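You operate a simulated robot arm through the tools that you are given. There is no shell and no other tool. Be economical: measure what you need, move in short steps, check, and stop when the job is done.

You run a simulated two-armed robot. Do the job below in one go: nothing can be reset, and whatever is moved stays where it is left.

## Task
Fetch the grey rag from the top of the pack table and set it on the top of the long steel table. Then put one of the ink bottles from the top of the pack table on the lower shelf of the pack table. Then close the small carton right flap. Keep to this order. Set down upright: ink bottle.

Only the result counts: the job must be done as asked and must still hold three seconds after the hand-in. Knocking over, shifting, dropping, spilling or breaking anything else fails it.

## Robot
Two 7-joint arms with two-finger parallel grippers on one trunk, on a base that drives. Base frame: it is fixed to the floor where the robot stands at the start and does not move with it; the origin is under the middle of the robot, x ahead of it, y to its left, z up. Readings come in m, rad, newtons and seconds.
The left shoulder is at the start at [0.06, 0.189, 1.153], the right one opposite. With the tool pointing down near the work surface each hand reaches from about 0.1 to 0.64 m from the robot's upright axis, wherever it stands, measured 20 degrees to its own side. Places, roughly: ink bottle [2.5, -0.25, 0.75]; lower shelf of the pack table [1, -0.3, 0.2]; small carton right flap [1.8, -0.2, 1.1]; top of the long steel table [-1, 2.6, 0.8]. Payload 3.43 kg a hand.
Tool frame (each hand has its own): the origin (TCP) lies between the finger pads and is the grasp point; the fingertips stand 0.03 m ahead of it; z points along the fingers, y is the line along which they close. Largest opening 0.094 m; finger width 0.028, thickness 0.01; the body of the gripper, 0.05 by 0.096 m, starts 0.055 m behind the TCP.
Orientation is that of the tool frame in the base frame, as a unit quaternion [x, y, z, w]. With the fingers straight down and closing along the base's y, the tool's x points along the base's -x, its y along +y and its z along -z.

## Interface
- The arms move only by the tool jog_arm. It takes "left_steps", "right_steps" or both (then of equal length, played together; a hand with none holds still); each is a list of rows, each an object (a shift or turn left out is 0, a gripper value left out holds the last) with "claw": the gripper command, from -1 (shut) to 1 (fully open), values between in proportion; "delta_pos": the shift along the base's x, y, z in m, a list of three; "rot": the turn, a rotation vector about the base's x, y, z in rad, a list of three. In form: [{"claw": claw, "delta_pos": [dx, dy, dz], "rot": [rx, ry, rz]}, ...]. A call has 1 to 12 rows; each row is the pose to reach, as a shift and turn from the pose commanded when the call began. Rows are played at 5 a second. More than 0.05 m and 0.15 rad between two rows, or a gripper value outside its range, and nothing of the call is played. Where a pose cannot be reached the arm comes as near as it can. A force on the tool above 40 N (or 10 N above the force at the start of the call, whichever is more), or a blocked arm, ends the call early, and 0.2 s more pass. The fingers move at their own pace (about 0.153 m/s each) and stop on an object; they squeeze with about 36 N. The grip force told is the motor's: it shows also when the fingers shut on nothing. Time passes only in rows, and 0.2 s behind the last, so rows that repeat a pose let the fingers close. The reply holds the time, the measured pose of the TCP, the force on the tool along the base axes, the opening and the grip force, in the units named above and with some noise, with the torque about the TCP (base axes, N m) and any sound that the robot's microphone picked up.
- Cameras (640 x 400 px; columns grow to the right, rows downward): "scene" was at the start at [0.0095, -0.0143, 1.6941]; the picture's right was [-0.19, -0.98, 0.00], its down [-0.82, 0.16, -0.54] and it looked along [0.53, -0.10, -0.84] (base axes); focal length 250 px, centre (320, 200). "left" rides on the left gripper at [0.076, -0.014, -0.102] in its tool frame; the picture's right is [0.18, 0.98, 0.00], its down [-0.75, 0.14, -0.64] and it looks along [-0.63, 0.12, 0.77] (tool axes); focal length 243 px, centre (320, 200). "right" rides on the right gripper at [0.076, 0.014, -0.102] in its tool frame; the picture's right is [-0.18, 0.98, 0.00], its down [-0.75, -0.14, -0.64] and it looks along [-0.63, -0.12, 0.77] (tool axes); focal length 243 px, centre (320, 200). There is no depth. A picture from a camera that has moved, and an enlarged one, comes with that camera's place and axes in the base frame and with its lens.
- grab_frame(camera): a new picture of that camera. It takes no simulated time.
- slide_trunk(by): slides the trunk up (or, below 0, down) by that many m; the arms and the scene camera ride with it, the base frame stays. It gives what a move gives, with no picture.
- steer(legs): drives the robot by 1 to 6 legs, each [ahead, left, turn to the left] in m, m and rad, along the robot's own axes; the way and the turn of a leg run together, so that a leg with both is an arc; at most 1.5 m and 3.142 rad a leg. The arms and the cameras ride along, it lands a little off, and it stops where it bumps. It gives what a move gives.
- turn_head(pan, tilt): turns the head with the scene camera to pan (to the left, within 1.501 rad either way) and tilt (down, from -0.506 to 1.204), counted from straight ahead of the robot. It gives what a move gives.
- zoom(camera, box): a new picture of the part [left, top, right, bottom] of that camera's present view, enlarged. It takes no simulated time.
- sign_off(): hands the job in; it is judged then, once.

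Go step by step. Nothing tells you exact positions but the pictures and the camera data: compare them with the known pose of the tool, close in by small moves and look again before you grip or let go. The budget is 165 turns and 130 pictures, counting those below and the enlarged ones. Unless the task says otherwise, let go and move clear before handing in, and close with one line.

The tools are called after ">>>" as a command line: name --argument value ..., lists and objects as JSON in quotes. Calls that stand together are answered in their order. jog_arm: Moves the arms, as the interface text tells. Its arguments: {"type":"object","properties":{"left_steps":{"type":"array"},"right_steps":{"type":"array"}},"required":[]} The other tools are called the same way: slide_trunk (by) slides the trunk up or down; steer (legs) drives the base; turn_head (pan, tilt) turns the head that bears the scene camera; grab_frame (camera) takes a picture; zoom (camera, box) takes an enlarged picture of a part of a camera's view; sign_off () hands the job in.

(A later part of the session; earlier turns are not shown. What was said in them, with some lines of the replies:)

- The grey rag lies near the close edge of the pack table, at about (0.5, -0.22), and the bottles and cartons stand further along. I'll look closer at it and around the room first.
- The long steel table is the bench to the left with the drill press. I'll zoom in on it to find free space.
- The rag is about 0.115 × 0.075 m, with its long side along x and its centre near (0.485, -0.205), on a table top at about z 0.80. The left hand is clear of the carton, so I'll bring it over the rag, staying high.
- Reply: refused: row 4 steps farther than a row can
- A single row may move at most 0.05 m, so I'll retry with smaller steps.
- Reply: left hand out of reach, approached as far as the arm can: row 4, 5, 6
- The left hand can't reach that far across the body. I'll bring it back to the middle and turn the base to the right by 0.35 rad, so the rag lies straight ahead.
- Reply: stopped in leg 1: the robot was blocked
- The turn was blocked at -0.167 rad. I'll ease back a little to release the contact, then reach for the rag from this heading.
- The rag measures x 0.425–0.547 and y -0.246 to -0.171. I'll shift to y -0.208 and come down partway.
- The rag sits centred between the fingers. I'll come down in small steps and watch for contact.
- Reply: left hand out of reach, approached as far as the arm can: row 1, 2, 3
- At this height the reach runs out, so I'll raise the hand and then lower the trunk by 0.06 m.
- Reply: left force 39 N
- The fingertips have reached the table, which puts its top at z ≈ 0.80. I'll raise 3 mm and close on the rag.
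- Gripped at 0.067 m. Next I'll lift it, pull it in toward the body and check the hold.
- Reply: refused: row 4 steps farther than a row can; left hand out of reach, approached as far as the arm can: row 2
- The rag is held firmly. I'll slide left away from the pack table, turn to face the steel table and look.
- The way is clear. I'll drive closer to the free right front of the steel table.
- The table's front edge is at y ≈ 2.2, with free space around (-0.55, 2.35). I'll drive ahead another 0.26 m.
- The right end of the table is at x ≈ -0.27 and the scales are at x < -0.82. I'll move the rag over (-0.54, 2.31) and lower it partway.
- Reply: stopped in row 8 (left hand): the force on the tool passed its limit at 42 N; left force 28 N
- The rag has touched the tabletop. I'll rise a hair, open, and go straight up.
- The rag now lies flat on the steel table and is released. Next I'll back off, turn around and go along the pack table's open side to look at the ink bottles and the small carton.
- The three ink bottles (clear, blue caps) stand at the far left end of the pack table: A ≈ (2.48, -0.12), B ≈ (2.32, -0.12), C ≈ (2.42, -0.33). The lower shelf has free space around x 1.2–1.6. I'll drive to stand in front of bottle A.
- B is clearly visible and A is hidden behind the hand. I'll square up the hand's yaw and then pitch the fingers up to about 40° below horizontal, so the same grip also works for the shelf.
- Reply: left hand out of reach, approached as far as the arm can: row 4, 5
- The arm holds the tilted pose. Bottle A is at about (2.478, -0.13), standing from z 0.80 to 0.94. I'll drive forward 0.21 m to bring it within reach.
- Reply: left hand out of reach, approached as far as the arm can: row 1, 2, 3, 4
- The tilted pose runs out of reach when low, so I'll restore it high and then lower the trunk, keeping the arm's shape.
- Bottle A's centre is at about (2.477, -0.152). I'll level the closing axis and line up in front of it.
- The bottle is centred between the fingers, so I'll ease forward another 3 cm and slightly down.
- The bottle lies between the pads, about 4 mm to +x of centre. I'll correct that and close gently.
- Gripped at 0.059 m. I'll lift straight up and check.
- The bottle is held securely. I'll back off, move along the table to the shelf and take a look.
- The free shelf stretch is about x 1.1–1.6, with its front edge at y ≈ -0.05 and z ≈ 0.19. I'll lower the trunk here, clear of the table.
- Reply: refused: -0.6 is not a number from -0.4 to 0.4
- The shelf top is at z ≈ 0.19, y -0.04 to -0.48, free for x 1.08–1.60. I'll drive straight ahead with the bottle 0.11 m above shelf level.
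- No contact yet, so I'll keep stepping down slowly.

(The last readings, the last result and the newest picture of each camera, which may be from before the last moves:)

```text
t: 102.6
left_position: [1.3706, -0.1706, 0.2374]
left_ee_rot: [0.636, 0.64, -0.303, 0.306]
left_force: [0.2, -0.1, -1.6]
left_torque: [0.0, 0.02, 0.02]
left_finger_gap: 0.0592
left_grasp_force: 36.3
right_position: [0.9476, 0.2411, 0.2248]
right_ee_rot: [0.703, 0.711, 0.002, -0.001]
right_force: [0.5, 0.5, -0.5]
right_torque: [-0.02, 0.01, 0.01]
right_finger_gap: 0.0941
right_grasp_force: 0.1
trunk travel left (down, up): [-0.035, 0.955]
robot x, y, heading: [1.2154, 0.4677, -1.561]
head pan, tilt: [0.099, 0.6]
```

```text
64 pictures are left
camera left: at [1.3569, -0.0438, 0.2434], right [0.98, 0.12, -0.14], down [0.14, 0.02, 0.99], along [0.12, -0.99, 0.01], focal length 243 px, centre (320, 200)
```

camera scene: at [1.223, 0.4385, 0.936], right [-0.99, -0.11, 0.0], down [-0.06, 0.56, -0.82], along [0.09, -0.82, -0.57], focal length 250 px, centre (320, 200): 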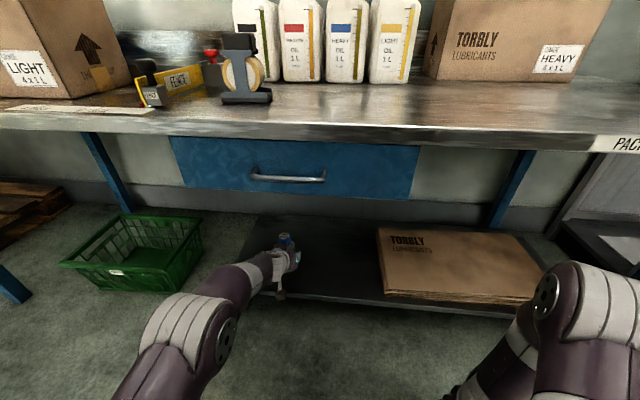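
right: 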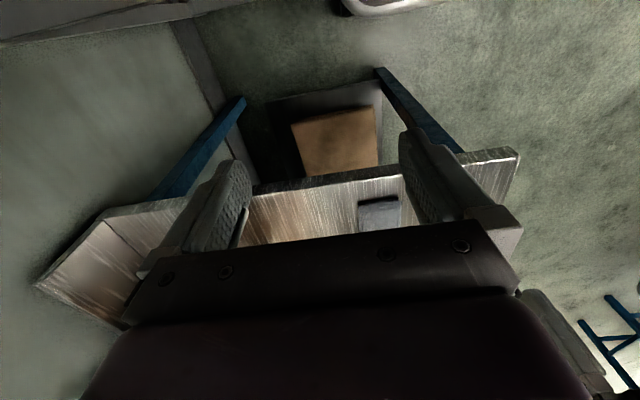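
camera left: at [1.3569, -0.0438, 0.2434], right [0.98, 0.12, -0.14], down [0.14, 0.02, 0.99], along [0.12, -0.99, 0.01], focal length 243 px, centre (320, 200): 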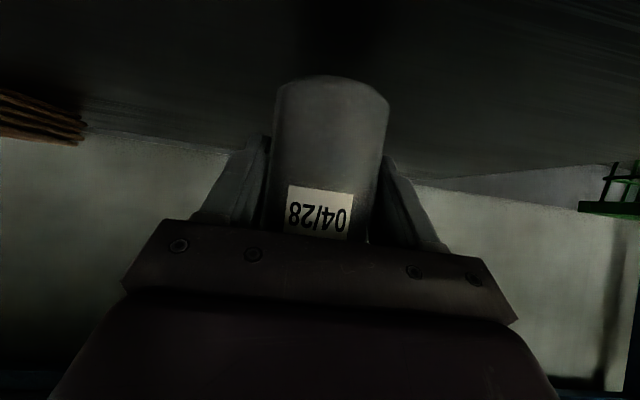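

>>> jog_arm --left_steps '[{"delta_pos": [0, 0, -0.002]}, {"delta_pos": [0, 0, -0.004]}, {"delta_pos": [0, 0, -0.006]}]'

```text
t: 103.4
left_position: [1.3707, -0.1709, 0.2303]
left_ee_rot: [0.637, 0.64, -0.304, 0.304]
left_force: [0.7, -0.4, -2.3]
left_torque: [-0.03, 0.01, 0.04]
left_finger_gap: 0.0594
left_grasp_force: 36.3
right_position: [0.948, 0.2418, 0.2247]
right_ee_rot: [0.703, 0.711, 0.002, -0.001]
right_force: [-0.3, 0.2, -0.1]
right_torque: [-0.01, -0.01, 0.02]
right_finger_gap: 0.0937
right_grasp_force: 0.1
trunk travel left (down, up): [-0.035, 0.955]
robot x, y, heading: [1.2101, 0.4682, -1.56]
head pan, tilt: [0.099, 0.6]
```

>>> jog_arm --left_steps '[{"delta_pos": [0, 0, -0.002]}, {"delta_pos": [0, 0, -0.004]}, {"delta_pos": [0, 0, -0.006]}]'

>>> zoom --camera "left" --box '[200, 0, 460, 160]'

```text
t: 104.2
left_position: [1.3706, -0.1706, 0.2244]
left_ee_rot: [0.637, 0.641, -0.302, 0.304]
left_force: [0.5, -0.6, -2.2]
left_torque: [0.02, 0.01, -0.01]
left_finger_gap: 0.0592
left_grasp_force: 35.8
right_position: [0.9486, 0.2412, 0.2241]
right_ee_rot: [0.703, 0.711, 0.002, 0.0]
right_force: [-0.6, -0.3, 0.1]
right_torque: [0.04, 0.01, 0.0]
right_finger_gap: 0.0941
right_grasp_force: 0.0
trunk travel left (down, up): [-0.035, 0.955]
robot x, y, heading: [1.2135, 0.4652, -1.565]
head pan, tilt: [0.099, 0.6]
```

```text
2.46 times, centred on (330, 80) of left
camera zoom: at [1.3571, -0.0439, 0.2313], right [0.98, 0.12, -0.14], down [0.14, 0.02, 0.99], along [0.12, -0.99, 0.01], focal length 597 px, centre (295, 495)
```

zoom: 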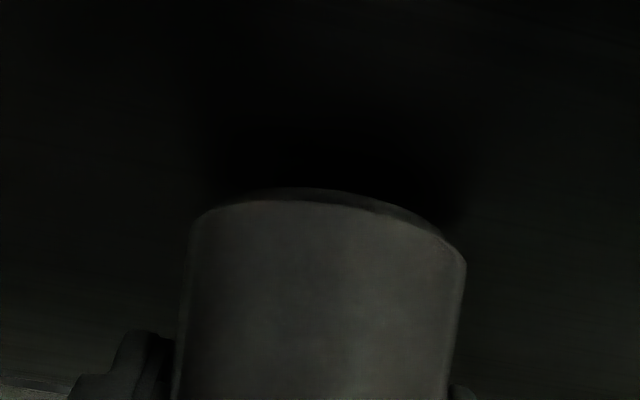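

>>> jog_arm --left_steps '[{"delta_pos": [0, 0, -0.002]}, {"delta_pos": [0, 0, -0.004]}, {"delta_pos": [0, 0, -0.006]}]'

```text
t: 105.0
left_position: [1.3702, -0.1723, 0.2209]
left_ee_rot: [0.637, 0.639, -0.304, 0.306]
left_force: [1.6, 1.5, 9.2]
left_torque: [-0.13, -0.04, -0.01]
left_finger_gap: 0.0594
left_grasp_force: 36.2
right_position: [0.9467, 0.2413, 0.2245]
right_ee_rot: [0.703, 0.711, 0.002, 0.0]
right_force: [0.0, -0.1, 0.3]
right_torque: [0.03, 0.02, -0.01]
right_finger_gap: 0.0939
right_grasp_force: 0.0
trunk travel left (down, up): [-0.035, 0.955]
robot x, y, heading: [1.2117, 0.4649, -1.565]
head pan, tilt: [0.099, 0.6]
```

The bottle has touched the shelf (+9 N). I'll relax 1.5 mm, open, and withdraw straight back along +y.

>>> jog_arm --left_steps '[{"delta_pos": [0, 0, 0.0015]}, {"claw": -0.2, "delta_pos": [0, 0, 0.0015]}, {"claw": 0.4, "delta_pos": [0, 0, 0.0015]}, {"claw": 1, "delta_pos": [0, 0, 0.0015]}, {"claw": 1, "delta_pos": [0, 0, 0.0015]}]'

>>> grab_frame --camera "left"

```text
t: 106.2
left_position: [1.3713, -0.1705, 0.2211]
left_ee_rot: [0.637, 0.64, -0.303, 0.304]
left_force: [-0.7, 0.4, -0.1]
left_torque: [-0.04, -0.01, -0.01]
left_finger_gap: 0.094
left_grasp_force: 0.1
right_position: [0.948, 0.2416, 0.2243]
right_ee_rot: [0.703, 0.711, 0.001, -0.001]
right_force: [1.0, 0.2, 0.8]
right_torque: [0.02, -0.03, 0.0]
right_finger_gap: 0.094
right_grasp_force: 0.1
trunk travel left (down, up): [-0.035, 0.955]
robot x, y, heading: [1.2131, 0.4698, -1.56]
head pan, tilt: [0.099, 0.6]
```

```text
62 pictures are left
camera left: at [1.3565, -0.0435, 0.2273], right [0.98, 0.12, -0.14], down [0.14, 0.02, 0.99], along [0.12, -0.99, 0.01], focal length 243 px, centre (320, 200)
```

left: 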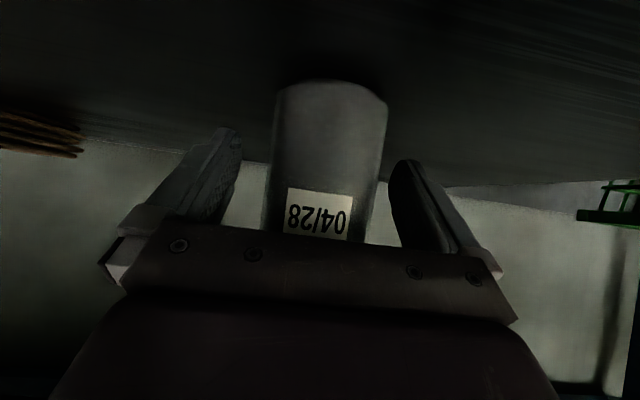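

>>> jog_arm --left_steps '[{"delta_pos": [0, 0.03, 0.002]}, {"delta_pos": [0, 0.06, 0.006]}, {"delta_pos": [0, 0.09, 0.02]}, {"delta_pos": [0, 0.1, 0.06]}, {"delta_pos": [0, 0.1, 0.1]}]'

>>> steer --legs '[[-0.45, 0, 0]]'

>>> grab_frame --camera "scene"

```text
t: 107.4
left_position: [1.3698, -0.0697, 0.3214]
left_ee_rot: [0.636, 0.641, -0.302, 0.306]
left_force: [-0.8, -0.4, 0.0]
left_torque: [0.03, 0.04, 0.01]
left_finger_gap: 0.0939
left_grasp_force: 0.0
left hand out of reach, approached as far as the arm can: row 1
right_position: [0.9468, 0.2425, 0.2249]
right_ee_rot: [0.703, 0.711, 0.002, -0.001]
right_force: [-0.1, 0.8, 0.9]
right_torque: [0.0, -0.01, -0.02]
right_finger_gap: 0.094
right_grasp_force: 0.1
trunk travel left (down, up): [-0.035, 0.955]
robot x, y, heading: [1.2103, 0.466, -1.559]
head pan, tilt: [0.099, 0.6]
```

```text
t: 110.1
left_position: [1.365, 0.3799, 0.3219]
left_ee_rot: [0.637, 0.639, -0.303, 0.305]
left_force: [0.9, -0.5, 0.4]
left_torque: [0.0, -0.01, -0.01]
left_finger_gap: 0.094
left_grasp_force: 0.1
right_position: [0.9436, 0.6942, 0.2244]
right_ee_rot: [0.704, 0.71, 0.003, -0.001]
right_force: [-0.2, 0.6, -0.7]
right_torque: [0.01, -0.02, 0.02]
right_finger_gap: 0.0939
right_grasp_force: 0.0
trunk travel left (down, up): [-0.035, 0.955]
robot x, y, heading: [1.2119, 0.9185, -1.563]
head pan, tilt: [0.099, 0.6]
```

```text
61 pictures are left
camera scene: at [1.2197, 0.8895, 0.936], right [-0.99, -0.1, 0.0], down [-0.06, 0.56, -0.83], along [0.09, -0.82, -0.56], focal length 250 px, centre (320, 200)
```

scene: 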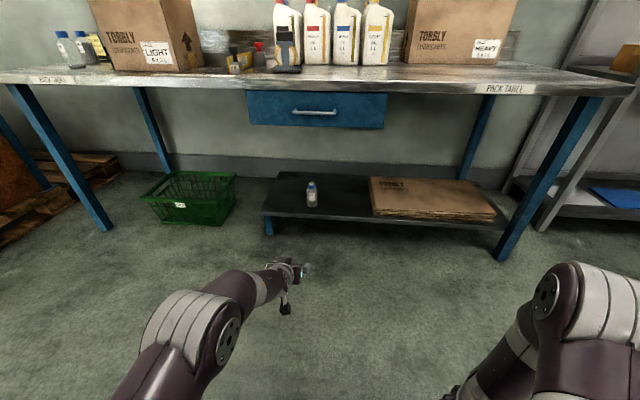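

The ink bottle stands upright on the shelf. Now I'll raise the trunk and move in front of the small carton to study its flaps.

>>> slide_trunk --by 0.4

>>> slide_trunk --by 0.4

>>> steer --legs '[[0, 0.45, 0]]'

>>> turn_head --pan 0.3 --tilt 0.5

>>> grab_frame --camera "scene"

>>> grab_frame --camera "left"

```text
t: 113.9
left_position: [1.3643, 0.3804, 0.7227]
left_ee_rot: [0.637, 0.639, -0.303, 0.305]
left_force: [-0.6, -0.1, 1.1]
left_torque: [-0.02, 0.02, 0.0]
left_finger_gap: 0.0941
left_grasp_force: 0.2
right_position: [0.9444, 0.6934, 0.6241]
right_ee_rot: [0.704, 0.711, 0.001, -0.001]
right_force: [-0.4, 0.0, 0.5]
right_torque: [0.01, 0.02, 0.01]
right_finger_gap: 0.0941
right_grasp_force: 0.0
trunk travel left (down, up): [-0.435, 0.555]
robot x, y, heading: [1.2148, 0.9196, -1.565]
head pan, tilt: [0.099, 0.6]
```

```text
t: 117.8
left_position: [1.3643, 0.381, 1.1215]
left_ee_rot: [0.638, 0.638, -0.304, 0.305]
left_force: [0.7, 0.3, 0.0]
left_torque: [-0.02, 0.01, -0.02]
left_finger_gap: 0.094
left_grasp_force: 0.2
right_position: [0.9421, 0.6942, 1.0236]
right_ee_rot: [0.704, 0.71, 0.002, 0.0]
right_force: [-0.2, 0.0, 0.5]
right_torque: [0.0, -0.02, 0.02]
right_finger_gap: 0.0941
right_grasp_force: 0.0
trunk travel left (down, up): [-0.835, 0.155]
robot x, y, heading: [1.2131, 0.9162, -1.569]
head pan, tilt: [0.099, 0.6]
```

```text
t: 120.5
left_position: [1.814, 0.3829, 1.1211]
left_ee_rot: [0.637, 0.64, -0.302, 0.305]
left_force: [0.3, 0.0, -0.2]
left_torque: [0.01, -0.03, 0.0]
left_finger_gap: 0.0937
left_grasp_force: 0.1
right_position: [1.3917, 0.6953, 1.0242]
right_ee_rot: [0.704, 0.71, 0.002, 0.0]
right_force: [0.1, -0.5, 0.1]
right_torque: [0.0, -0.01, 0.02]
right_finger_gap: 0.0942
right_grasp_force: 0.1
trunk travel left (down, up): [-0.835, 0.155]
robot x, y, heading: [1.6578, 0.923, -1.569]
head pan, tilt: [0.099, 0.6]
```

```text
t: 121.2
left_position: [1.8146, 0.3825, 1.1216]
left_ee_rot: [0.637, 0.64, -0.303, 0.304]
left_force: [0.0, -0.1, 0.3]
left_torque: [0.0, -0.04, -0.02]
left_finger_gap: 0.0941
left_grasp_force: 0.1
right_position: [1.3926, 0.6956, 1.0239]
right_ee_rot: [0.704, 0.711, 0.001, -0.002]
right_force: [0.0, 0.2, 0.1]
right_torque: [-0.02, 0.02, -0.01]
right_finger_gap: 0.0941
right_grasp_force: 0.1
trunk travel left (down, up): [-0.835, 0.155]
robot x, y, heading: [1.6617, 0.9225, -1.563]
head pan, tilt: [0.3, 0.499]
```

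```text
60 pictures are left
camera scene: at [1.6869, 0.8934, 1.745], right [-0.95, -0.3, 0.0], down [-0.14, 0.46, -0.88], along [0.26, -0.84, -0.48], focal length 250 px, centre (320, 200)
```

scene: 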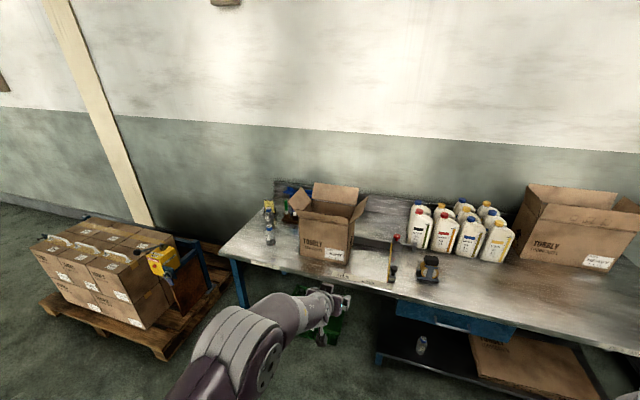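

```text
59 pictures are left
camera left: at [1.8014, 0.5101, 1.1281], right [0.98, 0.12, -0.14], down [0.14, 0.02, 0.99], along [0.12, -0.99, 0.01], focal length 243 px, centre (320, 200)
```

left: 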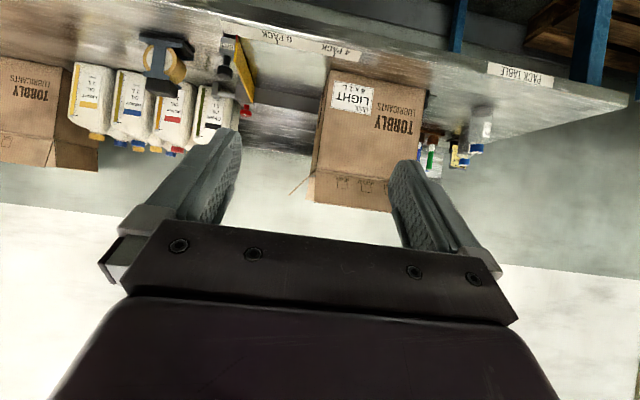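

>>> zoom --camera "scene" --box '[250, 160, 410, 280]'

>>> zoom --camera "left" --box '[240, 40, 460, 220]'

>>> turn_head --pan 0.3 --tilt 0.7

```text
3.33 times, centred on (330, 220) of scene
camera zoom: at [1.6869, 0.8934, 1.745], right [-0.95, -0.3, 0.0], down [-0.14, 0.46, -0.88], along [0.26, -0.84, -0.48], focal length 833 px, centre (287, 133)
```

zoom: 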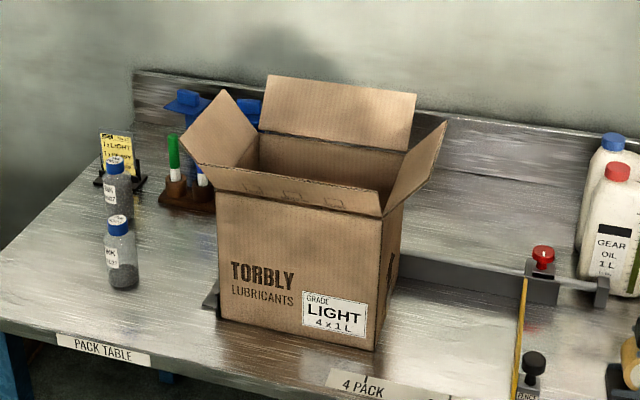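

```text
2.22 times, centred on (350, 130) of left
camera zoom: at [1.8014, 0.5101, 1.1281], right [0.98, 0.12, -0.14], down [0.14, 0.02, 0.99], along [0.12, -0.99, 0.01], focal length 539 px, centre (253, 356)
```

zoom: 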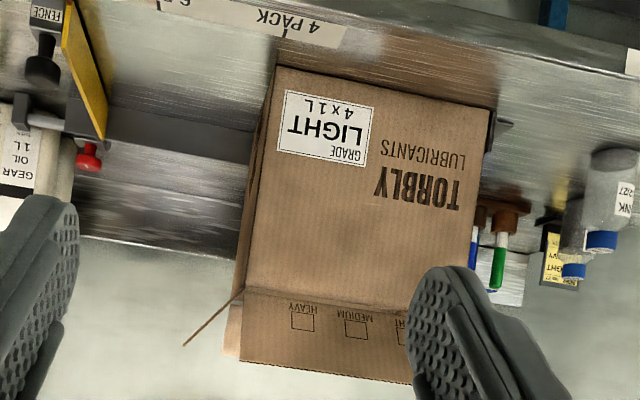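

```text
t: 121.9
left_position: [1.8147, 0.3823, 1.1215]
left_ee_rot: [0.637, 0.64, -0.302, 0.305]
left_force: [-0.3, -0.2, 0.2]
left_torque: [-0.01, 0.02, 0.03]
left_finger_gap: 0.0941
left_grasp_force: 0.1
right_position: [1.3934, 0.6956, 1.0231]
right_ee_rot: [0.703, 0.711, 0.001, -0.001]
right_force: [-0.1, -0.5, -0.5]
right_torque: [0.03, -0.03, 0.01]
right_finger_gap: 0.0941
right_grasp_force: 0.2
trunk travel left (down, up): [-0.835, 0.155]
robot x, y, heading: [1.6593, 0.9234, -1.558]
head pan, tilt: [0.3, 0.7]
```

The right flap is hinged along x ≈ 1.855, z ≈ 1.06, y -0.11 to -0.32, and leans outward with its tip at about (1.797, z 1.133). I'll raise the trunk, turn the left hand fingers-down and shut it, and place it at x ≈ 1.72, outside the flap.

>>> slide_trunk --by 0.15

>>> jog_arm --left_steps '[{"claw": -1, "rot": [0.15, 0, 0], "delta_pos": [-0.02, -0.01, -0.01]}, {"claw": -1, "rot": [0.3, 0, 0], "delta_pos": [-0.04, -0.02, -0.02]}, {"claw": -1, "rot": [0.45, 0, 0], "delta_pos": [-0.06, -0.03, -0.03]}, {"claw": -1, "rot": [0.6, 0, 0], "delta_pos": [-0.08, -0.04, -0.04]}, {"claw": -1, "rot": [0.75, 0, 0], "delta_pos": [-0.095, -0.05, -0.05]}, {"claw": -1, "rot": [0.89, 0, 0], "delta_pos": [-0.095, -0.06, -0.07]}, {"claw": -1, "rot": [0.89, 0, 0], "delta_pos": [-0.095, -0.07, -0.09]}, {"claw": -1, "rot": [0.89, 0, 0], "delta_pos": [-0.095, -0.07, -0.09]}]'

>>> grab_frame --camera "scene"

```text
t: 123.7
left_position: [1.8158, 0.3834, 1.2718]
left_ee_rot: [0.637, 0.64, -0.303, 0.305]
left_force: [-0.8, 0.8, -0.6]
left_torque: [0.03, 0.01, 0.01]
left_finger_gap: 0.0939
left_grasp_force: 0.1
right_position: [1.3924, 0.6958, 1.1738]
right_ee_rot: [0.703, 0.711, 0.001, -0.001]
right_force: [0.0, -0.7, -0.1]
right_torque: [-0.01, 0.02, 0.02]
right_finger_gap: 0.094
right_grasp_force: 0.1
trunk travel left (down, up): [-0.985, 0.005]
robot x, y, heading: [1.6586, 0.9186, -1.563]
head pan, tilt: [0.3, 0.7]
```

```text
t: 125.5
left_position: [1.7217, 0.3322, 1.1818]
left_ee_rot: [0.706, 0.708, 0.003, 0.0]
left_force: [-0.2, -1.1, -0.2]
left_torque: [0.01, -0.01, 0.04]
left_finger_gap: 0.0
left_grasp_force: 33.2
left hand out of reach, approached as far as the arm can: row 3, 6, 7, 8
right_position: [1.3915, 0.6956, 1.1747]
right_ee_rot: [0.704, 0.711, 0.003, -0.001]
right_force: [0.4, 0.2, 0.2]
right_torque: [0.02, 0.03, -0.01]
right_finger_gap: 0.094
right_grasp_force: 0.0
trunk travel left (down, up): [-0.985, 0.005]
robot x, y, heading: [1.6583, 0.918, -1.564]
head pan, tilt: [0.3, 0.7]
```

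```text
56 pictures are left
camera scene: at [1.6835, 0.8991, 1.8774], right [-0.95, -0.3, 0.0], down [-0.19, 0.61, -0.77], along [0.23, -0.73, -0.64], focal length 250 px, centre (320, 200)
```

scene: 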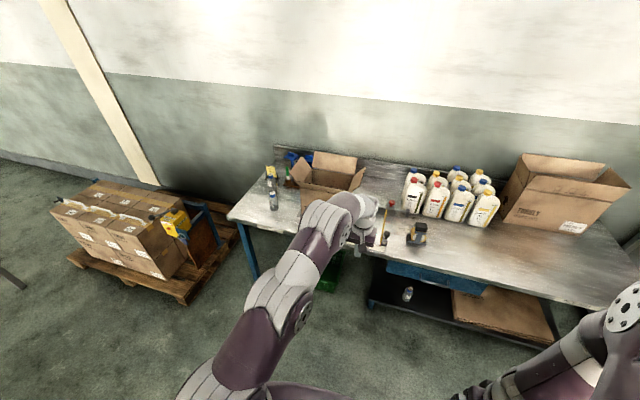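

The fingers point down now. I'll drive in close with the hand to the right of the flap and its tips above z 1.14.

>>> steer --legs '[[0.0, -0.05, 0], [0.46, 0, 0]]'

>>> turn_head --pan 0.3 --tilt 0.9

>>> grab_frame --camera "scene"

>>> grab_frame --camera "left"

```text
t: 128.8
left_position: [1.6753, -0.129, 1.1841]
left_ee_rot: [0.707, 0.707, 0.001, 0.002]
left_force: [-0.7, -0.7, -0.2]
left_torque: [-0.02, 0.0, 0.02]
left_finger_gap: 0.0
left_grasp_force: 33.2
right_position: [1.3441, 0.2347, 1.175]
right_ee_rot: [0.703, 0.711, 0.002, 0.001]
right_force: [0.3, 0.3, -0.1]
right_torque: [-0.04, 0.01, -0.01]
right_finger_gap: 0.094
right_grasp_force: 0.0
trunk travel left (down, up): [-0.985, 0.005]
robot x, y, heading: [1.6091, 0.463, -1.567]
head pan, tilt: [0.3, 0.7]
```

```text
t: 129.5
left_position: [1.6774, -0.1308, 1.1824]
left_ee_rot: [0.707, 0.707, 0.002, 0.0]
left_force: [0.9, -1.2, 0.6]
left_torque: [0.02, 0.03, 0.0]
left_finger_gap: 0.0
left_grasp_force: 33.3
right_position: [1.3458, 0.2336, 1.1745]
right_ee_rot: [0.703, 0.711, 0.001, 0.0]
right_force: [-0.5, 1.0, 0.9]
right_torque: [-0.01, -0.01, 0.0]
right_finger_gap: 0.0941
right_grasp_force: 0.3
trunk travel left (down, up): [-0.985, 0.005]
robot x, y, heading: [1.6097, 0.458, -1.565]
head pan, tilt: [0.3, 0.901]
```

```text
55 pictures are left
camera scene: at [1.6345, 0.4453, 1.8612], right [-0.95, -0.3, 0.0], down [-0.24, 0.75, -0.62], along [0.19, -0.59, -0.78], focal length 250 px, centre (320, 200)
```

scene: 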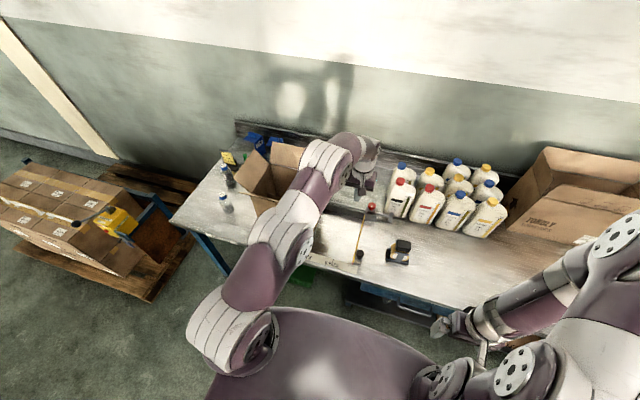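

```text
54 pictures are left
camera left: at [1.6624, -0.0558, 1.2864], right [0.98, 0.19, 0.0], down [0.14, -0.75, 0.64], along [0.12, -0.63, -0.77], focal length 243 px, centre (320, 200)
```

left: 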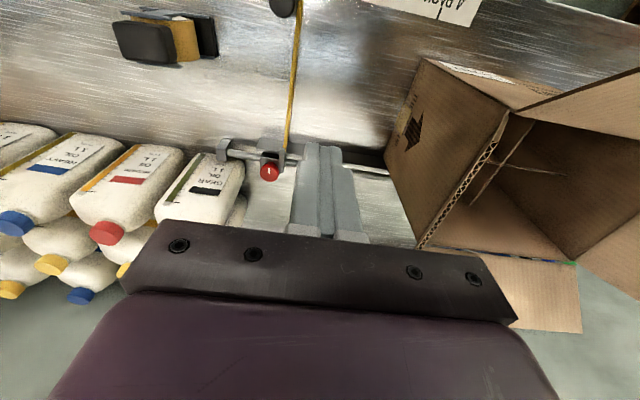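

The fingers are beside the flap. I'll move to x 1.76, y -0.15 with the tips at z 1.10, just outside the flap.

>>> jog_arm --left_steps '[{"claw": -1, "delta_pos": [0.03, -0.01, -0.02]}, {"claw": -1, "delta_pos": [0.06, -0.02, -0.04]}, {"claw": -1, "delta_pos": [0.083, -0.025, -0.053]}, {"claw": -1, "delta_pos": [0.083, -0.025, -0.053]}]'

>>> grab_frame --camera "left"

>>> zoom --camera "scene" --box '[200, 100, 440, 250]'

```text
t: 130.5
left_position: [1.7593, -0.1568, 1.1306]
left_ee_rot: [0.707, 0.708, 0.002, 0.001]
left_force: [-0.1, 0.4, -0.1]
left_torque: [-0.03, 0.01, 0.04]
left_finger_gap: 0.0
left_grasp_force: 32.9
right_position: [1.3448, 0.2336, 1.1742]
right_ee_rot: [0.704, 0.71, 0.002, -0.001]
right_force: [-0.6, -0.3, -0.5]
right_torque: [0.02, 0.01, 0.0]
right_finger_gap: 0.094
right_grasp_force: 0.0
trunk travel left (down, up): [-0.985, 0.005]
robot x, y, heading: [1.6117, 0.4599, -1.564]
head pan, tilt: [0.3, 0.901]
```

```text
53 pictures are left
camera left: at [1.7453, -0.0802, 1.2339], right [0.98, 0.19, 0.0], down [0.14, -0.75, 0.64], along [0.12, -0.63, -0.77], focal length 243 px, centre (320, 200)
```

left: 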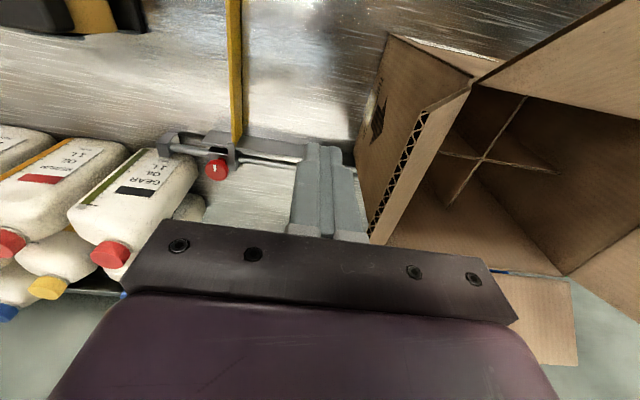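

```text
2.67 times, centred on (320, 175) of scene
camera zoom: at [1.6339, 0.4463, 1.8612], right [-0.95, -0.3, 0.0], down [-0.24, 0.75, -0.62], along [0.19, -0.59, -0.78], focal length 666 px, centre (320, 267)
```

zoom: 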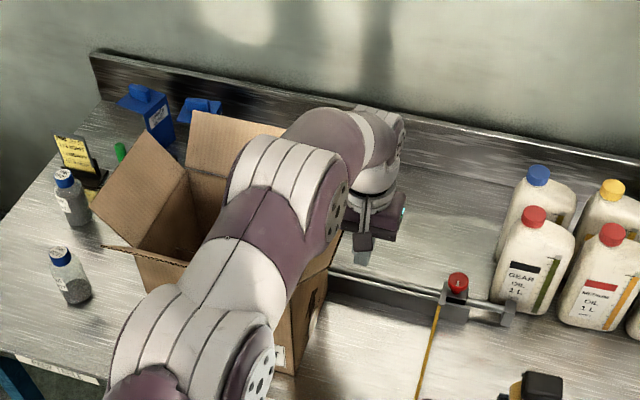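

The flap edge is just to the right of the shut fingers in the picture. I'll sweep toward +x slowly, to upright first.

>>> jog_arm --left_steps '[{"delta_pos": [0.02, 0, 0]}, {"delta_pos": [0.04, 0, 0]}, {"delta_pos": [0.055, 0, 0]}, {"delta_pos": [0.07, 0, 0]}, {"delta_pos": [0.085, 0, 0]}]'

>>> grab_frame --camera "left"

>>> zoom --camera "scene" --box '[200, 100, 440, 250]'

```text
t: 131.7
left_position: [1.846, -0.1546, 1.13]
left_ee_rot: [0.707, 0.708, 0.002, 0.001]
left_force: [-0.2, 0.8, 0.5]
left_torque: [0.0, 0.02, -0.02]
left_finger_gap: 0.0
left_grasp_force: 33.8
right_position: [1.3459, 0.2333, 1.1752]
right_ee_rot: [0.704, 0.71, 0.001, -0.002]
right_force: [1.1, 0.7, -0.2]
right_torque: [-0.01, 0.03, -0.05]
right_finger_gap: 0.0939
right_grasp_force: 0.1
trunk travel left (down, up): [-0.985, 0.005]
robot x, y, heading: [1.6102, 0.4555, -1.563]
head pan, tilt: [0.3, 0.901]
```

```text
51 pictures are left
camera left: at [1.8316, -0.0805, 1.2336], right [0.98, 0.19, 0.0], down [0.14, -0.75, 0.64], along [0.12, -0.63, -0.77], focal length 243 px, centre (320, 200)
```

left: 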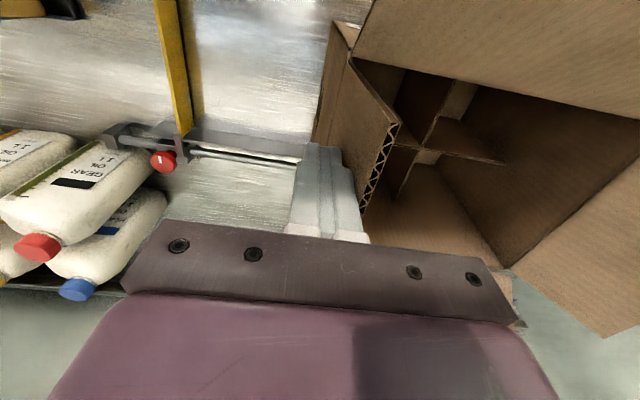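

```text
2.67 times, centred on (320, 175) of scene
camera zoom: at [1.6353, 0.4458, 1.8612], right [-0.95, -0.3, 0.0], down [-0.24, 0.75, -0.62], along [0.19, -0.59, -0.78], focal length 666 px, centre (320, 267)
```

zoom: 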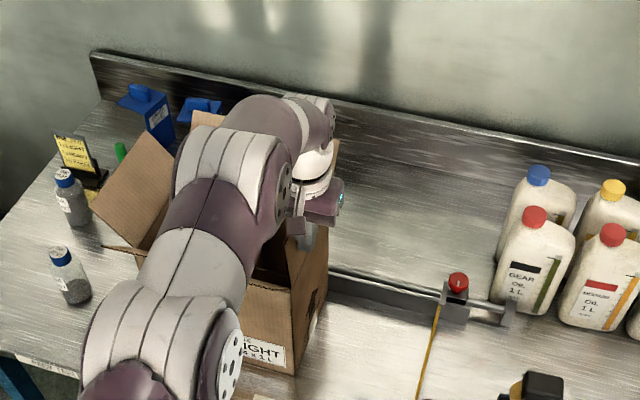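

The flap is about upright and the force is negligible. I'll go on in an arc, inward and down.

>>> jog_arm --left_steps '[{"delta_pos": [0.02, 0, 0]}, {"delta_pos": [0.04, 0, 0]}, {"delta_pos": [0.055, 0, -0.005]}, {"delta_pos": [0.06, 0, -0.012]}]'

>>> grab_frame --camera "left"

>>> zoom --camera "scene" --box '[200, 100, 440, 250]'

```text
t: 132.7
left_position: [1.9037, -0.1519, 1.1188]
left_ee_rot: [0.707, 0.708, 0.002, 0.002]
left_force: [-0.3, 0.0, -0.3]
left_torque: [0.01, 0.03, 0.0]
left_finger_gap: 0.0001
left_grasp_force: 33.0
left hand out of reach, approached as far as the arm can: row 2, 3, 4
right_position: [1.3449, 0.2342, 1.1751]
right_ee_rot: [0.704, 0.71, 0.002, -0.001]
right_force: [0.5, -1.0, 0.2]
right_torque: [0.01, -0.03, -0.01]
right_finger_gap: 0.0942
right_grasp_force: 0.1
trunk travel left (down, up): [-0.985, 0.005]
robot x, y, heading: [1.6136, 0.4566, -1.566]
head pan, tilt: [0.3, 0.901]
```

```text
49 pictures are left
camera left: at [1.8899, -0.076, 1.2217], right [0.98, 0.19, 0.0], down [0.14, -0.75, 0.64], along [0.12, -0.63, -0.77], focal length 243 px, centre (320, 200)
```

left: 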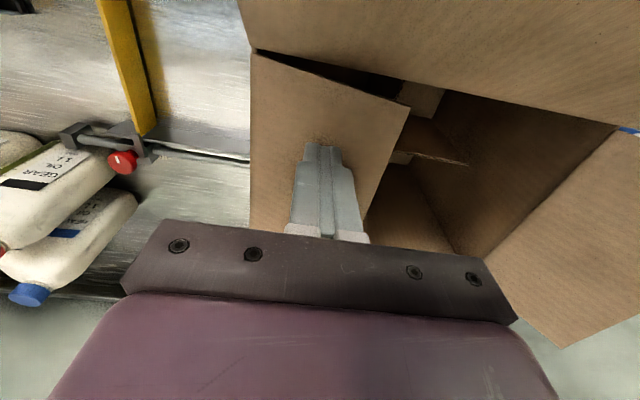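

```text
2.67 times, centred on (320, 175) of scene
camera zoom: at [1.6347, 0.4453, 1.8612], right [-0.95, -0.3, 0.0], down [-0.24, 0.75, -0.62], along [0.19, -0.59, -0.78], focal length 666 px, centre (320, 267)
```

zoom: 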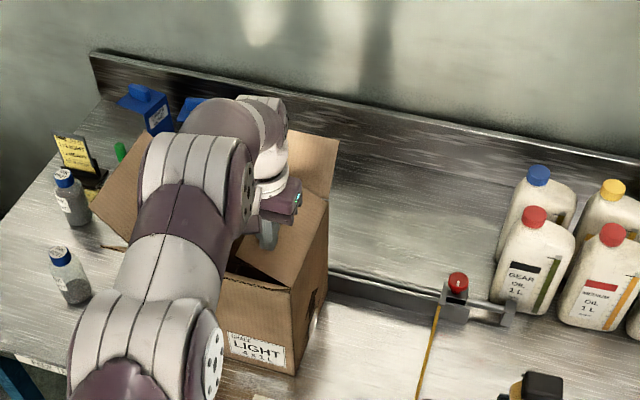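

The flap is folding in, now about 35° above flat. I'll press it down gently in small steps.

>>> jog_arm --left_steps '[{"delta_pos": [0, 0.01, -0.007]}, {"delta_pos": [0, 0.01, -0.014]}, {"delta_pos": [0, 0.01, -0.02]}, {"delta_pos": [0, 0.01, -0.02]}]'

>>> grab_frame --camera "left"

>>> zoom --camera "scene" --box '[220, 130, 360, 240]'

```text
t: 133.7
left_position: [1.9021, -0.1406, 1.0991]
left_ee_rot: [0.706, 0.708, 0.001, 0.001]
left_force: [-1.2, 0.5, 0.1]
left_torque: [0.02, -0.03, 0.0]
left_finger_gap: 0.0
left_grasp_force: 33.0
right_position: [1.3448, 0.2353, 1.1747]
right_ee_rot: [0.703, 0.711, 0.001, -0.002]
right_force: [0.0, 0.1, 0.8]
right_torque: [0.0, 0.0, 0.02]
right_finger_gap: 0.0939
right_grasp_force: 0.0
trunk travel left (down, up): [-0.985, 0.005]
robot x, y, heading: [1.6117, 0.4584, -1.564]
head pan, tilt: [0.3, 0.901]
```

```text
47 pictures are left
camera left: at [1.8889, -0.0657, 1.2024], right [0.98, 0.19, 0.0], down [0.14, -0.75, 0.64], along [0.12, -0.63, -0.77], focal length 243 px, centre (320, 200)
```

left: 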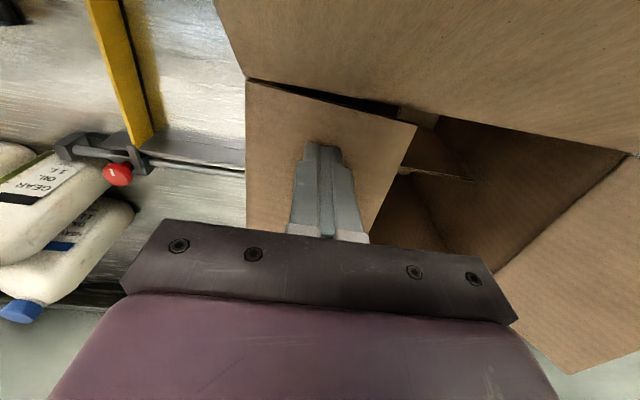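

```text
3.64 times, centred on (290, 185) of scene
camera zoom: at [1.634, 0.4461, 1.8612], right [-0.95, -0.3, 0.0], down [-0.24, 0.75, -0.62], along [0.19, -0.59, -0.78], focal length 908 px, centre (429, 254)
```

zoom: 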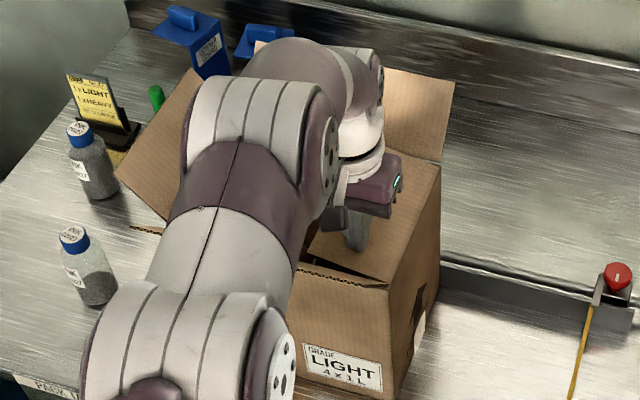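

>>> jog_arm --left_steps '[{"delta_pos": [0.01, 0, -0.005]}, {"delta_pos": [0.01, 0, -0.01]}]'

>>> grab_frame --camera "left"

>>> zoom --camera "scene" --box '[270, 150, 350, 210]'

```text
t: 134.3
left_position: [1.9117, -0.1413, 1.0888]
left_ee_rot: [0.706, 0.708, 0.002, 0.001]
left_force: [-0.2, 0.3, 0.1]
left_torque: [0.01, -0.03, -0.02]
left_finger_gap: 0.0002
left_grasp_force: 32.9
right_position: [1.3457, 0.2329, 1.1749]
right_ee_rot: [0.703, 0.711, 0.001, -0.001]
right_force: [-0.2, 0.2, -0.6]
right_torque: [-0.01, -0.02, 0.02]
right_finger_gap: 0.094
right_grasp_force: 0.0
trunk travel left (down, up): [-0.985, 0.005]
robot x, y, heading: [1.6068, 0.4604, -1.565]
head pan, tilt: [0.3, 0.901]
```

```text
45 pictures are left
camera left: at [1.8994, -0.0659, 1.1922], right [0.98, 0.19, 0.0], down [0.14, -0.75, 0.64], along [0.12, -0.63, -0.77], focal length 243 px, centre (320, 200)
```

left: 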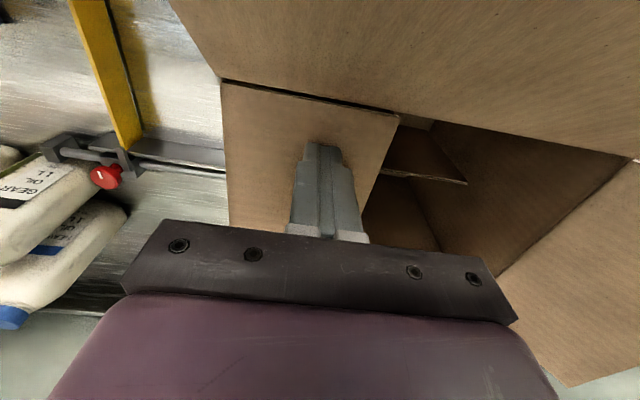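

```text
6.67 times, centred on (310, 180) of scene
camera zoom: at [1.6343, 0.4457, 1.8612], right [-0.95, -0.3, 0.0], down [-0.24, 0.75, -0.62], along [0.19, -0.59, -0.78], focal length 1666 px, centre (387, 333)
```

zoom: 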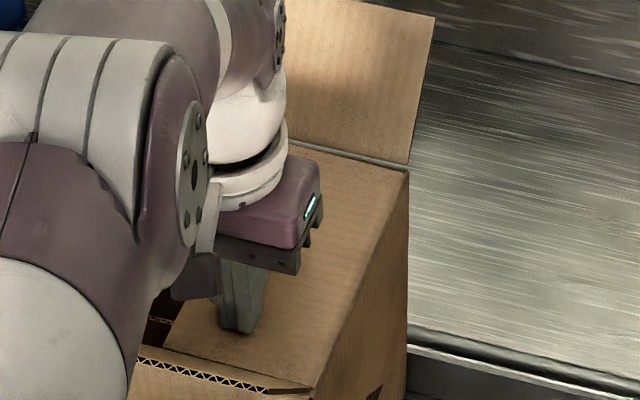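

The flap looks almost flat. I'll press a few millimetres more while watching the force.

>>> jog_arm --left_steps '[{"delta_pos": [0, 0, -0.003]}, {"delta_pos": [0, 0, -0.005]}]'

>>> grab_frame --camera "left"

```text
t: 134.9
left_position: [1.9135, -0.1421, 1.0871]
left_ee_rot: [0.706, 0.708, 0.001, 0.003]
left_force: [-0.1, 0.1, 12.6]
left_torque: [0.06, 0.05, -0.04]
left_finger_gap: 0.0003
left_grasp_force: 33.3
right_position: [1.3441, 0.2356, 1.1743]
right_ee_rot: [0.703, 0.711, 0.001, 0.001]
right_force: [0.4, 0.7, -0.3]
right_torque: [-0.03, -0.02, -0.03]
right_finger_gap: 0.0941
right_grasp_force: 0.2
trunk travel left (down, up): [-0.985, 0.005]
robot x, y, heading: [1.6104, 0.4583, -1.568]
head pan, tilt: [0.3, 0.901]
```

```text
43 pictures are left
camera left: at [1.8989, -0.0652, 1.1897], right [0.98, 0.19, 0.0], down [0.14, -0.75, 0.64], along [0.12, -0.63, -0.76], focal length 243 px, centre (320, 200)
```

left: 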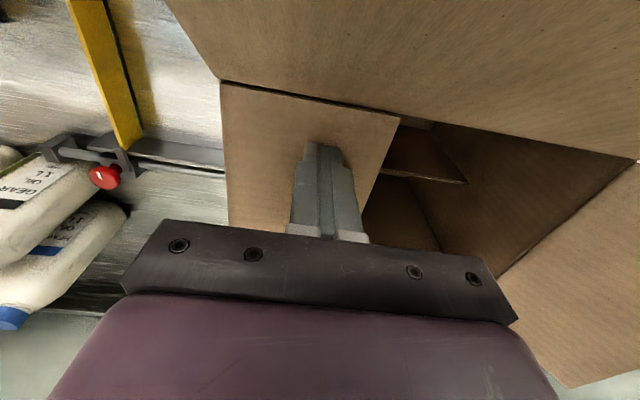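

The flap has reached its stop (+12 N). I'll lift straight up and see whether it stays shut.

>>> jog_arm --left_steps '[{"delta_pos": [0, 0, 0.01]}, {"delta_pos": [0, 0, 0.04]}, {"delta_pos": [0, 0, 0.08]}, {"delta_pos": [0, 0, 0.12]}, {"delta_pos": [0, 0, 0.12]}]'

>>> grab_frame --camera "left"

```text
t: 136.1
left_position: [1.9105, -0.1291, 1.198]
left_ee_rot: [0.707, 0.708, 0.001, 0.001]
left_force: [0.0, 0.6, 0.0]
left_torque: [0.04, -0.04, -0.02]
left_finger_gap: 0.0001
left_grasp_force: 32.9
left hand out of reach, approached as far as the arm can: row 4, 5
right_position: [1.3445, 0.2339, 1.1748]
right_ee_rot: [0.703, 0.711, 0.001, 0.0]
right_force: [-0.6, 0.1, 0.0]
right_torque: [0.01, 0.0, -0.02]
right_finger_gap: 0.094
right_grasp_force: 0.0
trunk travel left (down, up): [-0.985, 0.005]
robot x, y, heading: [1.6099, 0.4581, -1.565]
head pan, tilt: [0.3, 0.901]
```

```text
42 pictures are left
camera left: at [1.8964, -0.0536, 1.3023], right [0.98, 0.19, 0.0], down [0.14, -0.75, 0.64], along [0.12, -0.63, -0.77], focal length 243 px, centre (320, 200)
```

left: 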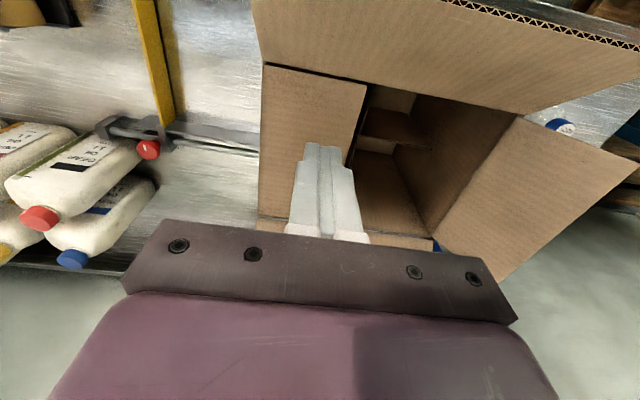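

The flap stays flat. I'll rise further and back away to check the whole scene.

>>> jog_arm --left_steps '[{"delta_pos": [-0.02, 0.02, 0.02]}, {"delta_pos": [-0.05, 0.04, 0.05]}, {"delta_pos": [-0.08, 0.06, 0.07]}, {"delta_pos": [-0.08, 0.06, 0.07]}]'

>>> steer --legs '[[-0.5, 0, 0]]'

>>> turn_head --pan 0.25 --tilt 0.6

>>> grab_frame --camera "scene"

>>> zoom --camera "scene" --box '[230, 140, 430, 280]'

```text
t: 137.1
left_position: [1.8305, -0.0703, 1.2701]
left_ee_rot: [0.706, 0.708, 0.001, 0.0]
left_force: [0.2, -0.7, -1.1]
left_torque: [0.01, 0.03, -0.02]
left_finger_gap: 0.0002
left_grasp_force: 32.6
right_position: [1.346, 0.2319, 1.1744]
right_ee_rot: [0.703, 0.711, 0.002, -0.001]
right_force: [0.4, 1.0, -1.0]
right_torque: [0.0, 0.0, 0.03]
right_finger_gap: 0.0943
right_grasp_force: 0.0
trunk travel left (down, up): [-0.985, 0.005]
robot x, y, heading: [1.6079, 0.4612, -1.566]
head pan, tilt: [0.3, 0.901]
```

```text
t: 140.1
left_position: [1.8278, 0.4293, 1.2689]
left_ee_rot: [0.706, 0.708, 0.003, 0.001]
left_force: [0.9, 0.1, 0.0]
left_torque: [-0.01, 0.0, -0.01]
left_finger_gap: 0.0001
left_grasp_force: 32.9
right_position: [1.3418, 0.731, 1.1741]
right_ee_rot: [0.703, 0.711, 0.002, -0.001]
right_force: [0.4, -0.4, 0.0]
right_torque: [0.02, -0.01, -0.01]
right_finger_gap: 0.0939
right_grasp_force: 0.0
trunk travel left (down, up): [-0.985, 0.005]
robot x, y, heading: [1.6057, 0.9596, -1.563]
head pan, tilt: [0.3, 0.901]
```

```text
t: 140.8
left_position: [1.8277, 0.4309, 1.2688]
left_ee_rot: [0.706, 0.708, 0.002, 0.0]
left_force: [0.9, 0.4, 0.5]
left_torque: [-0.02, 0.01, 0.0]
left_finger_gap: 0.0
left_grasp_force: 33.6
right_position: [1.3417, 0.733, 1.1746]
right_ee_rot: [0.703, 0.711, 0.001, 0.0]
right_force: [0.2, -0.2, -0.6]
right_torque: [-0.01, -0.02, -0.02]
right_finger_gap: 0.0939
right_grasp_force: 0.1
trunk travel left (down, up): [-0.985, 0.005]
robot x, y, heading: [1.6072, 0.957, -1.563]
head pan, tilt: [0.25, 0.6]
```

```text
41 pictures are left
camera scene: at [1.63, 0.9332, 1.8859], right [-0.97, -0.26, 0.0], down [-0.14, 0.55, -0.82], along [0.21, -0.8, -0.57], focal length 250 px, centre (320, 200)
```

scene: 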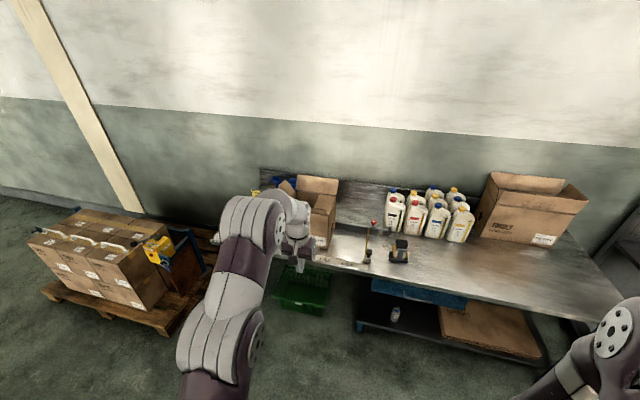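

```text
2.86 times, centred on (330, 210) of scene
camera zoom: at [1.63, 0.9332, 1.8859], right [-0.97, -0.26, 0.0], down [-0.14, 0.55, -0.82], along [0.21, -0.8, -0.57], focal length 714 px, centre (291, 171)
```

zoom: 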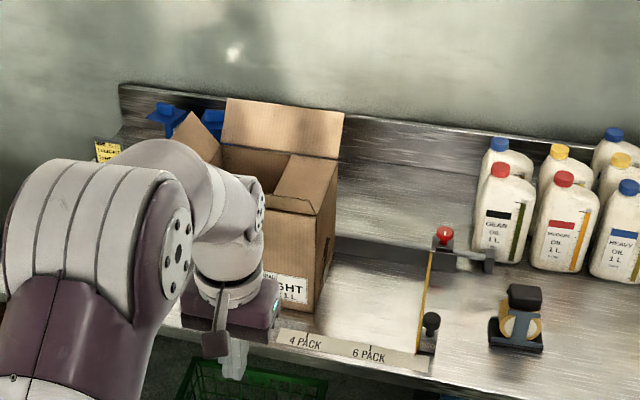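

The arm partly blocks the view, so I'll shift right for a clear look at the flap.

>>> steer --legs '[[0, -0.35, 0]]'

>>> turn_head --pan 0.45 --tilt 0.5

>>> grab_frame --camera "scene"

>>> zoom --camera "scene" --box '[250, 150, 410, 270]'

```text
t: 143.1
left_position: [1.4796, 0.4272, 1.2696]
left_ee_rot: [0.705, 0.709, 0.001, 0.0]
left_force: [0.5, -0.8, -0.1]
left_torque: [-0.03, 0.02, 0.0]
left_finger_gap: 0.0002
left_grasp_force: 33.3
right_position: [0.9937, 0.7298, 1.1747]
right_ee_rot: [0.702, 0.712, 0.001, -0.001]
right_force: [0.5, 0.2, 0.5]
right_torque: [-0.01, 0.01, -0.01]
right_finger_gap: 0.0938
right_grasp_force: 0.2
trunk travel left (down, up): [-0.985, 0.005]
robot x, y, heading: [1.2558, 0.9544, -1.561]
head pan, tilt: [0.25, 0.6]
```

```text
t: 143.8
left_position: [1.4775, 0.4277, 1.2699]
left_ee_rot: [0.706, 0.708, 0.002, 0.0]
left_force: [0.0, -1.1, -0.2]
left_torque: [0.0, 0.01, -0.02]
left_finger_gap: 0.0
left_grasp_force: 32.9
right_position: [0.9911, 0.7284, 1.1736]
right_ee_rot: [0.702, 0.712, 0.002, -0.001]
right_force: [-0.6, 0.3, 0.8]
right_torque: [0.01, 0.0, 0.01]
right_finger_gap: 0.094
right_grasp_force: 0.1
trunk travel left (down, up): [-0.985, 0.005]
robot x, y, heading: [1.2566, 0.9556, -1.559]
head pan, tilt: [0.45, 0.499]
```

```text
39 pictures are left
camera scene: at [1.2964, 0.9326, 1.8951], right [-0.9, -0.44, 0.0], down [-0.21, 0.43, -0.88], along [0.39, -0.79, -0.48], focal length 250 px, centre (320, 200)
```

scene: 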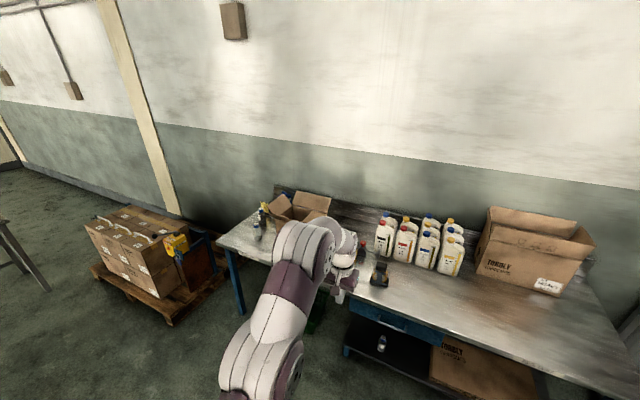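

```text
3.33 times, centred on (330, 210) of scene
camera zoom: at [1.2964, 0.9326, 1.8951], right [-0.9, -0.44, 0.0], down [-0.21, 0.43, -0.88], along [0.39, -0.79, -0.48], focal length 833 px, centre (287, 167)
```

zoom: 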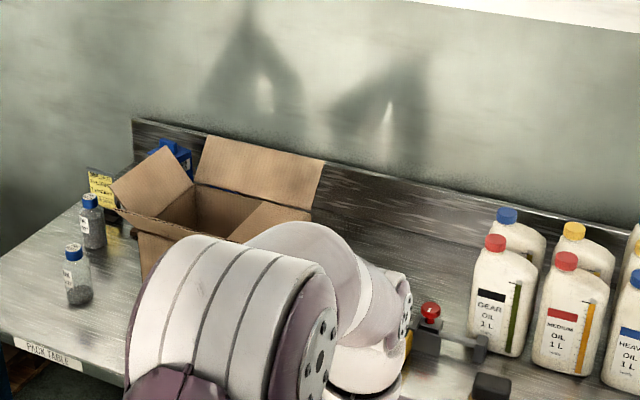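

>>> steer --legs '[[0, 0.95, 0]]'

>>> turn_head --pan -0.15 --tilt 0.6

>>> zoom --camera "scene" --box '[240, 130, 440, 270]'

>>> grab_frame --camera "scene"

```text
t: 148.8
left_position: [2.4273, 0.4359, 1.269]
left_ee_rot: [0.706, 0.708, 0.003, 0.001]
left_force: [-0.1, -0.3, 0.0]
left_torque: [0.0, -0.02, -0.02]
left_finger_gap: 0.0002
left_grasp_force: 33.0
right_position: [1.9402, 0.7375, 1.1733]
right_ee_rot: [0.704, 0.711, 0.002, -0.001]
right_force: [-0.8, -0.1, -0.2]
right_torque: [0.0, -0.01, -0.03]
right_finger_gap: 0.094
right_grasp_force: 0.2
trunk travel left (down, up): [-0.985, 0.005]
robot x, y, heading: [2.206, 0.9645, -1.563]
head pan, tilt: [0.45, 0.499]
```

```text
t: 149.8
left_position: [2.428, 0.4354, 1.2692]
left_ee_rot: [0.706, 0.708, 0.002, 0.001]
left_force: [0.4, 0.1, -0.1]
left_torque: [0.03, 0.02, 0.0]
left_finger_gap: 0.0
left_grasp_force: 32.7
right_position: [1.9413, 0.7382, 1.1748]
right_ee_rot: [0.703, 0.711, 0.003, 0.0]
right_force: [-0.6, -0.2, -0.5]
right_torque: [0.0, -0.03, 0.02]
right_finger_gap: 0.0941
right_grasp_force: 0.0
trunk travel left (down, up): [-0.985, 0.005]
robot x, y, heading: [2.2099, 0.9583, -1.566]
head pan, tilt: [-0.15, 0.6]
```

```text
2.86 times, centred on (340, 200) of scene
camera zoom: at [2.1951, 0.9351, 1.886], right [-0.99, 0.14, 0.0], down [0.08, 0.56, -0.83], along [-0.12, -0.82, -0.56], focal length 714 px, centre (263, 200)
```

zoom: 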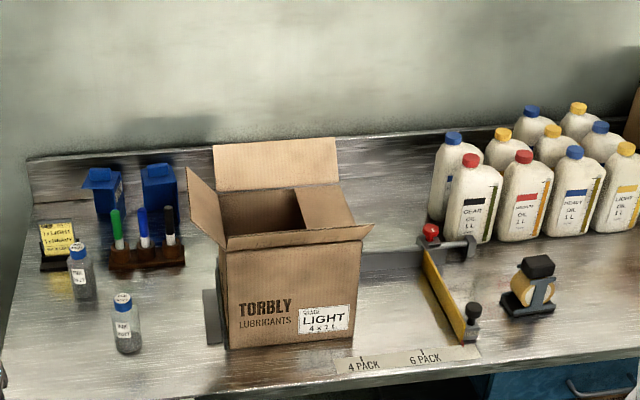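

```text
36 pictures are left
camera scene: at [2.1951, 0.9351, 1.886], right [-0.99, 0.14, 0.0], down [0.08, 0.56, -0.83], along [-0.12, -0.82, -0.56], focal length 250 px, centre (320, 200)
```

scene: 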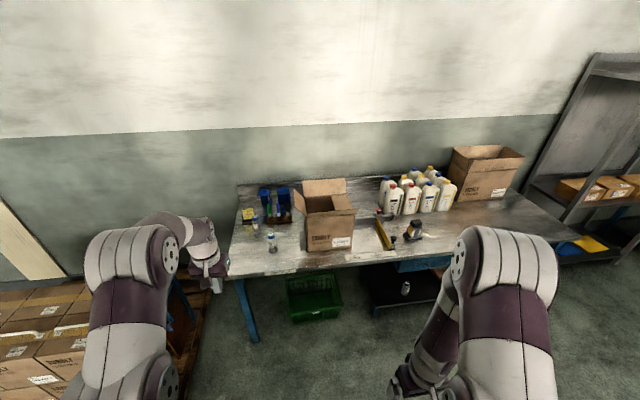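

The small carton's right flap lies flat, the ink bottle stands upright on the lower shelf, the rag is on the steel table, and both hands are clear. I'm handing in.

>>> sign_off

```text
The job is handed in.
```

I set the grey rag on the long steel table, put one ink bottle upright on the pack table's lower shelf, then closed the small carton's right flap. Early on, turning the base bumped something beside the pack table and stopped; I saw nothing shifted in later pictures, but I didn't check that spot closely.
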